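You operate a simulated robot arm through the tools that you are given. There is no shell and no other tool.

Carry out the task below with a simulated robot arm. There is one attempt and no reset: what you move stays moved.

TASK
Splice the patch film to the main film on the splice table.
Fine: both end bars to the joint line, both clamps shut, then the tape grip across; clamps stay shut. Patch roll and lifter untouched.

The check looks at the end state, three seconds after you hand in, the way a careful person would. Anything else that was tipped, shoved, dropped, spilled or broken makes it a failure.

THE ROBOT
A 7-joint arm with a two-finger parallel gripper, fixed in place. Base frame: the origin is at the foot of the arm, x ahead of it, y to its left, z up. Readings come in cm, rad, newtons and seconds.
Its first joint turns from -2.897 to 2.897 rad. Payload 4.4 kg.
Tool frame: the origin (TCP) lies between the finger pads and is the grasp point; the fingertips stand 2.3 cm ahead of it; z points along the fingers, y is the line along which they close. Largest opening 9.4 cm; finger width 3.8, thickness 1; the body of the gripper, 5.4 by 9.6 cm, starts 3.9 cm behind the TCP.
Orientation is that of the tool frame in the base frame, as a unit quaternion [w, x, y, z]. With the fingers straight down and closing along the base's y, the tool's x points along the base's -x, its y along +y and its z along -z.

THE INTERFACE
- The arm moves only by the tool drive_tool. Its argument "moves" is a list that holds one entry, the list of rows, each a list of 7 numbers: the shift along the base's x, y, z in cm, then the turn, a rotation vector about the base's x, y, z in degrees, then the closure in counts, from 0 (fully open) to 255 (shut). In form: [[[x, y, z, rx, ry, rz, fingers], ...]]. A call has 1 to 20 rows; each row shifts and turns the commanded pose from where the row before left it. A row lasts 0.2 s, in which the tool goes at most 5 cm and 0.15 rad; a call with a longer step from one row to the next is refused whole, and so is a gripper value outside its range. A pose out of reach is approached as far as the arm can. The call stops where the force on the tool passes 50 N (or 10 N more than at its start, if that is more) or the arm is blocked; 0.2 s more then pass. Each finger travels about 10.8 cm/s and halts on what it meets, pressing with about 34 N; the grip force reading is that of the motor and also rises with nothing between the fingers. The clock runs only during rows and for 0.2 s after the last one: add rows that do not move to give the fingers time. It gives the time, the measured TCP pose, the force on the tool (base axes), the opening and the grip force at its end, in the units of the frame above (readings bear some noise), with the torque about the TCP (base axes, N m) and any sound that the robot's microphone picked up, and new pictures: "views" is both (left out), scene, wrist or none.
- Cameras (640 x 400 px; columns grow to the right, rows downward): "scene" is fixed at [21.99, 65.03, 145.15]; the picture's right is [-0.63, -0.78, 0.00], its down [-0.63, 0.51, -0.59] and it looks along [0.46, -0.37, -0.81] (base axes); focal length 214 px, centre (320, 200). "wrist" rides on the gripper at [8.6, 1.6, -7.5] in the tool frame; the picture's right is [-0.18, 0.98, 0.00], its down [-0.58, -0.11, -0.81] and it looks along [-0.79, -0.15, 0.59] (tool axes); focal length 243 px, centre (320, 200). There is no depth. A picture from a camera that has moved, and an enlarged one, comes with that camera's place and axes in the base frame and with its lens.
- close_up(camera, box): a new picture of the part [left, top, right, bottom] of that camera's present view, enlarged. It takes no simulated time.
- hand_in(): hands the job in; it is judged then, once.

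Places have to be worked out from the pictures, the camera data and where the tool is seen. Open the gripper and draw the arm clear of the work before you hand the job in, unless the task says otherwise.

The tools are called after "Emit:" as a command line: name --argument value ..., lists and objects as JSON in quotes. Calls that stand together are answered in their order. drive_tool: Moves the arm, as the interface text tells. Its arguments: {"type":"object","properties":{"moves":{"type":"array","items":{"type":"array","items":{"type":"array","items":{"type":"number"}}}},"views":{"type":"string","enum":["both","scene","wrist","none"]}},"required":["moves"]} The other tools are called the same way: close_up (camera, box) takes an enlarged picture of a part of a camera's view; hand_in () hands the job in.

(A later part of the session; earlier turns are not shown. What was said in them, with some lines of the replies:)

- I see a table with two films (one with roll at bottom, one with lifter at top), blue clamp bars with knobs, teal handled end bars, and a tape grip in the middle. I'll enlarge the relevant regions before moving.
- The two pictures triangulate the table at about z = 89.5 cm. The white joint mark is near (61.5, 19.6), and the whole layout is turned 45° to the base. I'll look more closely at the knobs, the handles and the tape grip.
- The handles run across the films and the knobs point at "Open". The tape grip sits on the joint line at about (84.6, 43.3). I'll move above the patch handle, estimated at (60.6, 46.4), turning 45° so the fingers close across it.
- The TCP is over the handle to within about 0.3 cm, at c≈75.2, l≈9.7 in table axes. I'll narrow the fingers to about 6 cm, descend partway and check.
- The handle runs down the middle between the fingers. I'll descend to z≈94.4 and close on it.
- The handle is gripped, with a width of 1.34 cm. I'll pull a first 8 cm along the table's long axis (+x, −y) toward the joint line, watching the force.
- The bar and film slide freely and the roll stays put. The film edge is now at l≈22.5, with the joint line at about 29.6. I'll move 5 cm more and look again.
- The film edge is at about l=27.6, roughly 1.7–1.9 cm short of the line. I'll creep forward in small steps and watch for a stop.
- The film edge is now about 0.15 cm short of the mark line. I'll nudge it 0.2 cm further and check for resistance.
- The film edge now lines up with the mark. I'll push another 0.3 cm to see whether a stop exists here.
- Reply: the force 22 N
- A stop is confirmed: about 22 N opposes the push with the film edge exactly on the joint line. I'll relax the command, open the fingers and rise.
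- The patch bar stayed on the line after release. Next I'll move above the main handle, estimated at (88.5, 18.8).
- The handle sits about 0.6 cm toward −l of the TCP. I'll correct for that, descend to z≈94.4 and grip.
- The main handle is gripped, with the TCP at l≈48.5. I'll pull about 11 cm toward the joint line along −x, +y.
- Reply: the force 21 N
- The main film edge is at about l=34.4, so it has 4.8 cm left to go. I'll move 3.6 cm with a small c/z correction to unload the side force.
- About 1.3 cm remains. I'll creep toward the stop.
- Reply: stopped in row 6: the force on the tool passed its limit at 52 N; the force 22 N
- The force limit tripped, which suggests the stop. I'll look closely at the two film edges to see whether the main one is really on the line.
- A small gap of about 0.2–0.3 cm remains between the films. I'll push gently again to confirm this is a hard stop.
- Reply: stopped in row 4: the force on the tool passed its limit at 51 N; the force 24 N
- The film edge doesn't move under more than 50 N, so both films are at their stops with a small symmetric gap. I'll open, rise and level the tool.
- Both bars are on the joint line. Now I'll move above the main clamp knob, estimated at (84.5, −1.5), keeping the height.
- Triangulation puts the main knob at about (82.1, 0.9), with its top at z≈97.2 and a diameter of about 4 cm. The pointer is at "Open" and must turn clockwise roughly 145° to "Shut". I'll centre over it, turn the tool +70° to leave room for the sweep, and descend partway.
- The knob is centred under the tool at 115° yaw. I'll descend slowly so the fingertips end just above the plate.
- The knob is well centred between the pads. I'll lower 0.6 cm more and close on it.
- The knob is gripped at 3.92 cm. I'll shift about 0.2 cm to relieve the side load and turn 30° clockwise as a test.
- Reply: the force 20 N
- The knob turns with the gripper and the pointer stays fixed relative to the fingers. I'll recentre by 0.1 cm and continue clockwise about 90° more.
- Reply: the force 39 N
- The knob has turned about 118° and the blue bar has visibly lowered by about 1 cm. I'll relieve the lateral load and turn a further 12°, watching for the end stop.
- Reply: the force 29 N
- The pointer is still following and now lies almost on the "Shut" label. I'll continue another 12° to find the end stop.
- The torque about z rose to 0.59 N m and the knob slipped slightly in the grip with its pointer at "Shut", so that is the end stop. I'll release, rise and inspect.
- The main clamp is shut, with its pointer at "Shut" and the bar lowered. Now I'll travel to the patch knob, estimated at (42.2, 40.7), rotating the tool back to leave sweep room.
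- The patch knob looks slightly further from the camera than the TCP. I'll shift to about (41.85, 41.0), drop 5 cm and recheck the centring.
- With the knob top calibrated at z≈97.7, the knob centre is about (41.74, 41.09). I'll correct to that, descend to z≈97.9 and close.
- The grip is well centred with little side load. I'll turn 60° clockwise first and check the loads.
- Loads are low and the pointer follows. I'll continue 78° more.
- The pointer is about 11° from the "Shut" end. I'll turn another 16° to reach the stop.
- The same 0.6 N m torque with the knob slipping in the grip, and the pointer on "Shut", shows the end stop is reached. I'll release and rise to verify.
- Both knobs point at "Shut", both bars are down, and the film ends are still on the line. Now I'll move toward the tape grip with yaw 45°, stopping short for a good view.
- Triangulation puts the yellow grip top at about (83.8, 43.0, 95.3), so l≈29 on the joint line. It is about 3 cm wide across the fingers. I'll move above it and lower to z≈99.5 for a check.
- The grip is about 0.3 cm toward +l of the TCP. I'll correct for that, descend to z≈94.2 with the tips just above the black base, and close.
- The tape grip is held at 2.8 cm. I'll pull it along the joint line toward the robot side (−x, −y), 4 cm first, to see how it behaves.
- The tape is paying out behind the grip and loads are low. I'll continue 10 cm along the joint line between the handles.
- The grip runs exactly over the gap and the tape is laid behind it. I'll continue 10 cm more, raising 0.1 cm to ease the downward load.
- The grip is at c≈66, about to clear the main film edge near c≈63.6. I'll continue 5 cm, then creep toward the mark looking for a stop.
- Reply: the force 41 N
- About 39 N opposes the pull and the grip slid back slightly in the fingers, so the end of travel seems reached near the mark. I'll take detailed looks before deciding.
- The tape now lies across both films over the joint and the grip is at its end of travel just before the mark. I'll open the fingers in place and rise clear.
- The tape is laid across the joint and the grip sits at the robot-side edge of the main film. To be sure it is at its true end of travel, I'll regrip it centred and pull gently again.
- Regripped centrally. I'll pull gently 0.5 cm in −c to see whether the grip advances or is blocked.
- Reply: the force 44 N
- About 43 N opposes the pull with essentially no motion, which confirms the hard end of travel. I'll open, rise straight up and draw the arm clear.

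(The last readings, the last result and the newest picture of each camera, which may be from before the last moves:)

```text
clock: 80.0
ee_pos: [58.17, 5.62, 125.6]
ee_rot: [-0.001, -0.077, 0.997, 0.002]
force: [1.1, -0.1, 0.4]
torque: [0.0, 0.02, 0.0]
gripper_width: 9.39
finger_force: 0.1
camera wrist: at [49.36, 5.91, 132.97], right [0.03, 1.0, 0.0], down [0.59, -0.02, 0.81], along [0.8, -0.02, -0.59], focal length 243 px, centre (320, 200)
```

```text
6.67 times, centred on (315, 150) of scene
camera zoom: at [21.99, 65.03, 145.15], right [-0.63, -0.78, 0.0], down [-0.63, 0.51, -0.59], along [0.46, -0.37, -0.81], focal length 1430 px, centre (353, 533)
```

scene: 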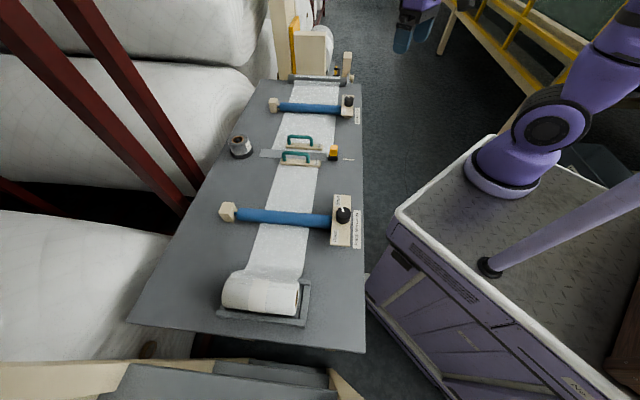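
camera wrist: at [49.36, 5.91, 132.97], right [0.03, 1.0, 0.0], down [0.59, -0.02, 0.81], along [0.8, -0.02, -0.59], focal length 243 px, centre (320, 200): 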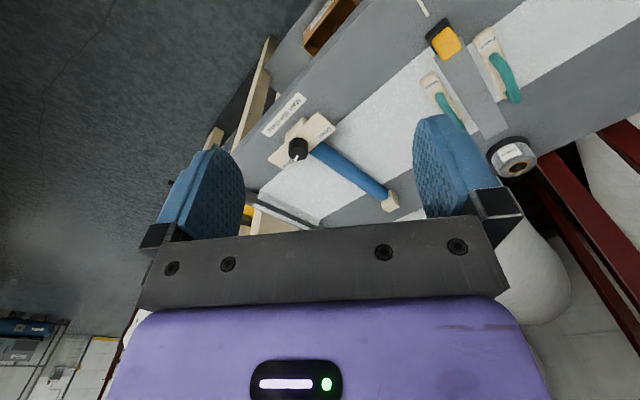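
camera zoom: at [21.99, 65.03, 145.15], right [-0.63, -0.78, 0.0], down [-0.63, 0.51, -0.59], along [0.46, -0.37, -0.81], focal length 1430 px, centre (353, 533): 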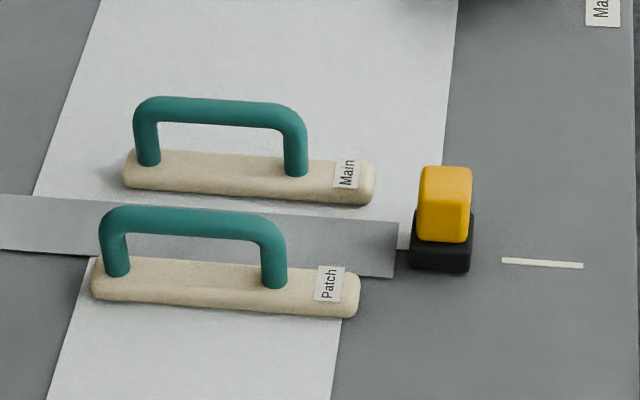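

Final check: both end bars are on the joint line and both knobs point at "Shut" with the clamp bars down. The tape lies across the joint with the grip at its end stop, the roll and lifter are untouched, and the arm is open and clear. I'm handing in.

Emit:
hand_in

```text
The job is handed in.
```

I spliced the patch film to the main film and handed the job in. I don't have the check's verdict yet.

- **End bars:** both bars were pulled until they hit their stops at the joint line. A gap of about 0.2–0.3 cm remains between the two films there. Pulling the main bar again with more than 50 N did not move it.
- **Clamps:** both knobs were turned until they stopped, with their pointers at "Shut" and the clamp bars down. I did not touch them again after that.
- **Tape:** the tape grip was pulled along the joint to its end stop, which held against about 43 N. The tape lies over the full width of the patch film. It ends about 2 cm short of the main film's edge on the robot side, with the grip parked just beyond it.
- **Everything else:** in the last pictures the patch roll and the lifter look untouched, and nothing is tipped or moved that shouldn't be. The gripper is open and the arm is about 30 cm above the table.
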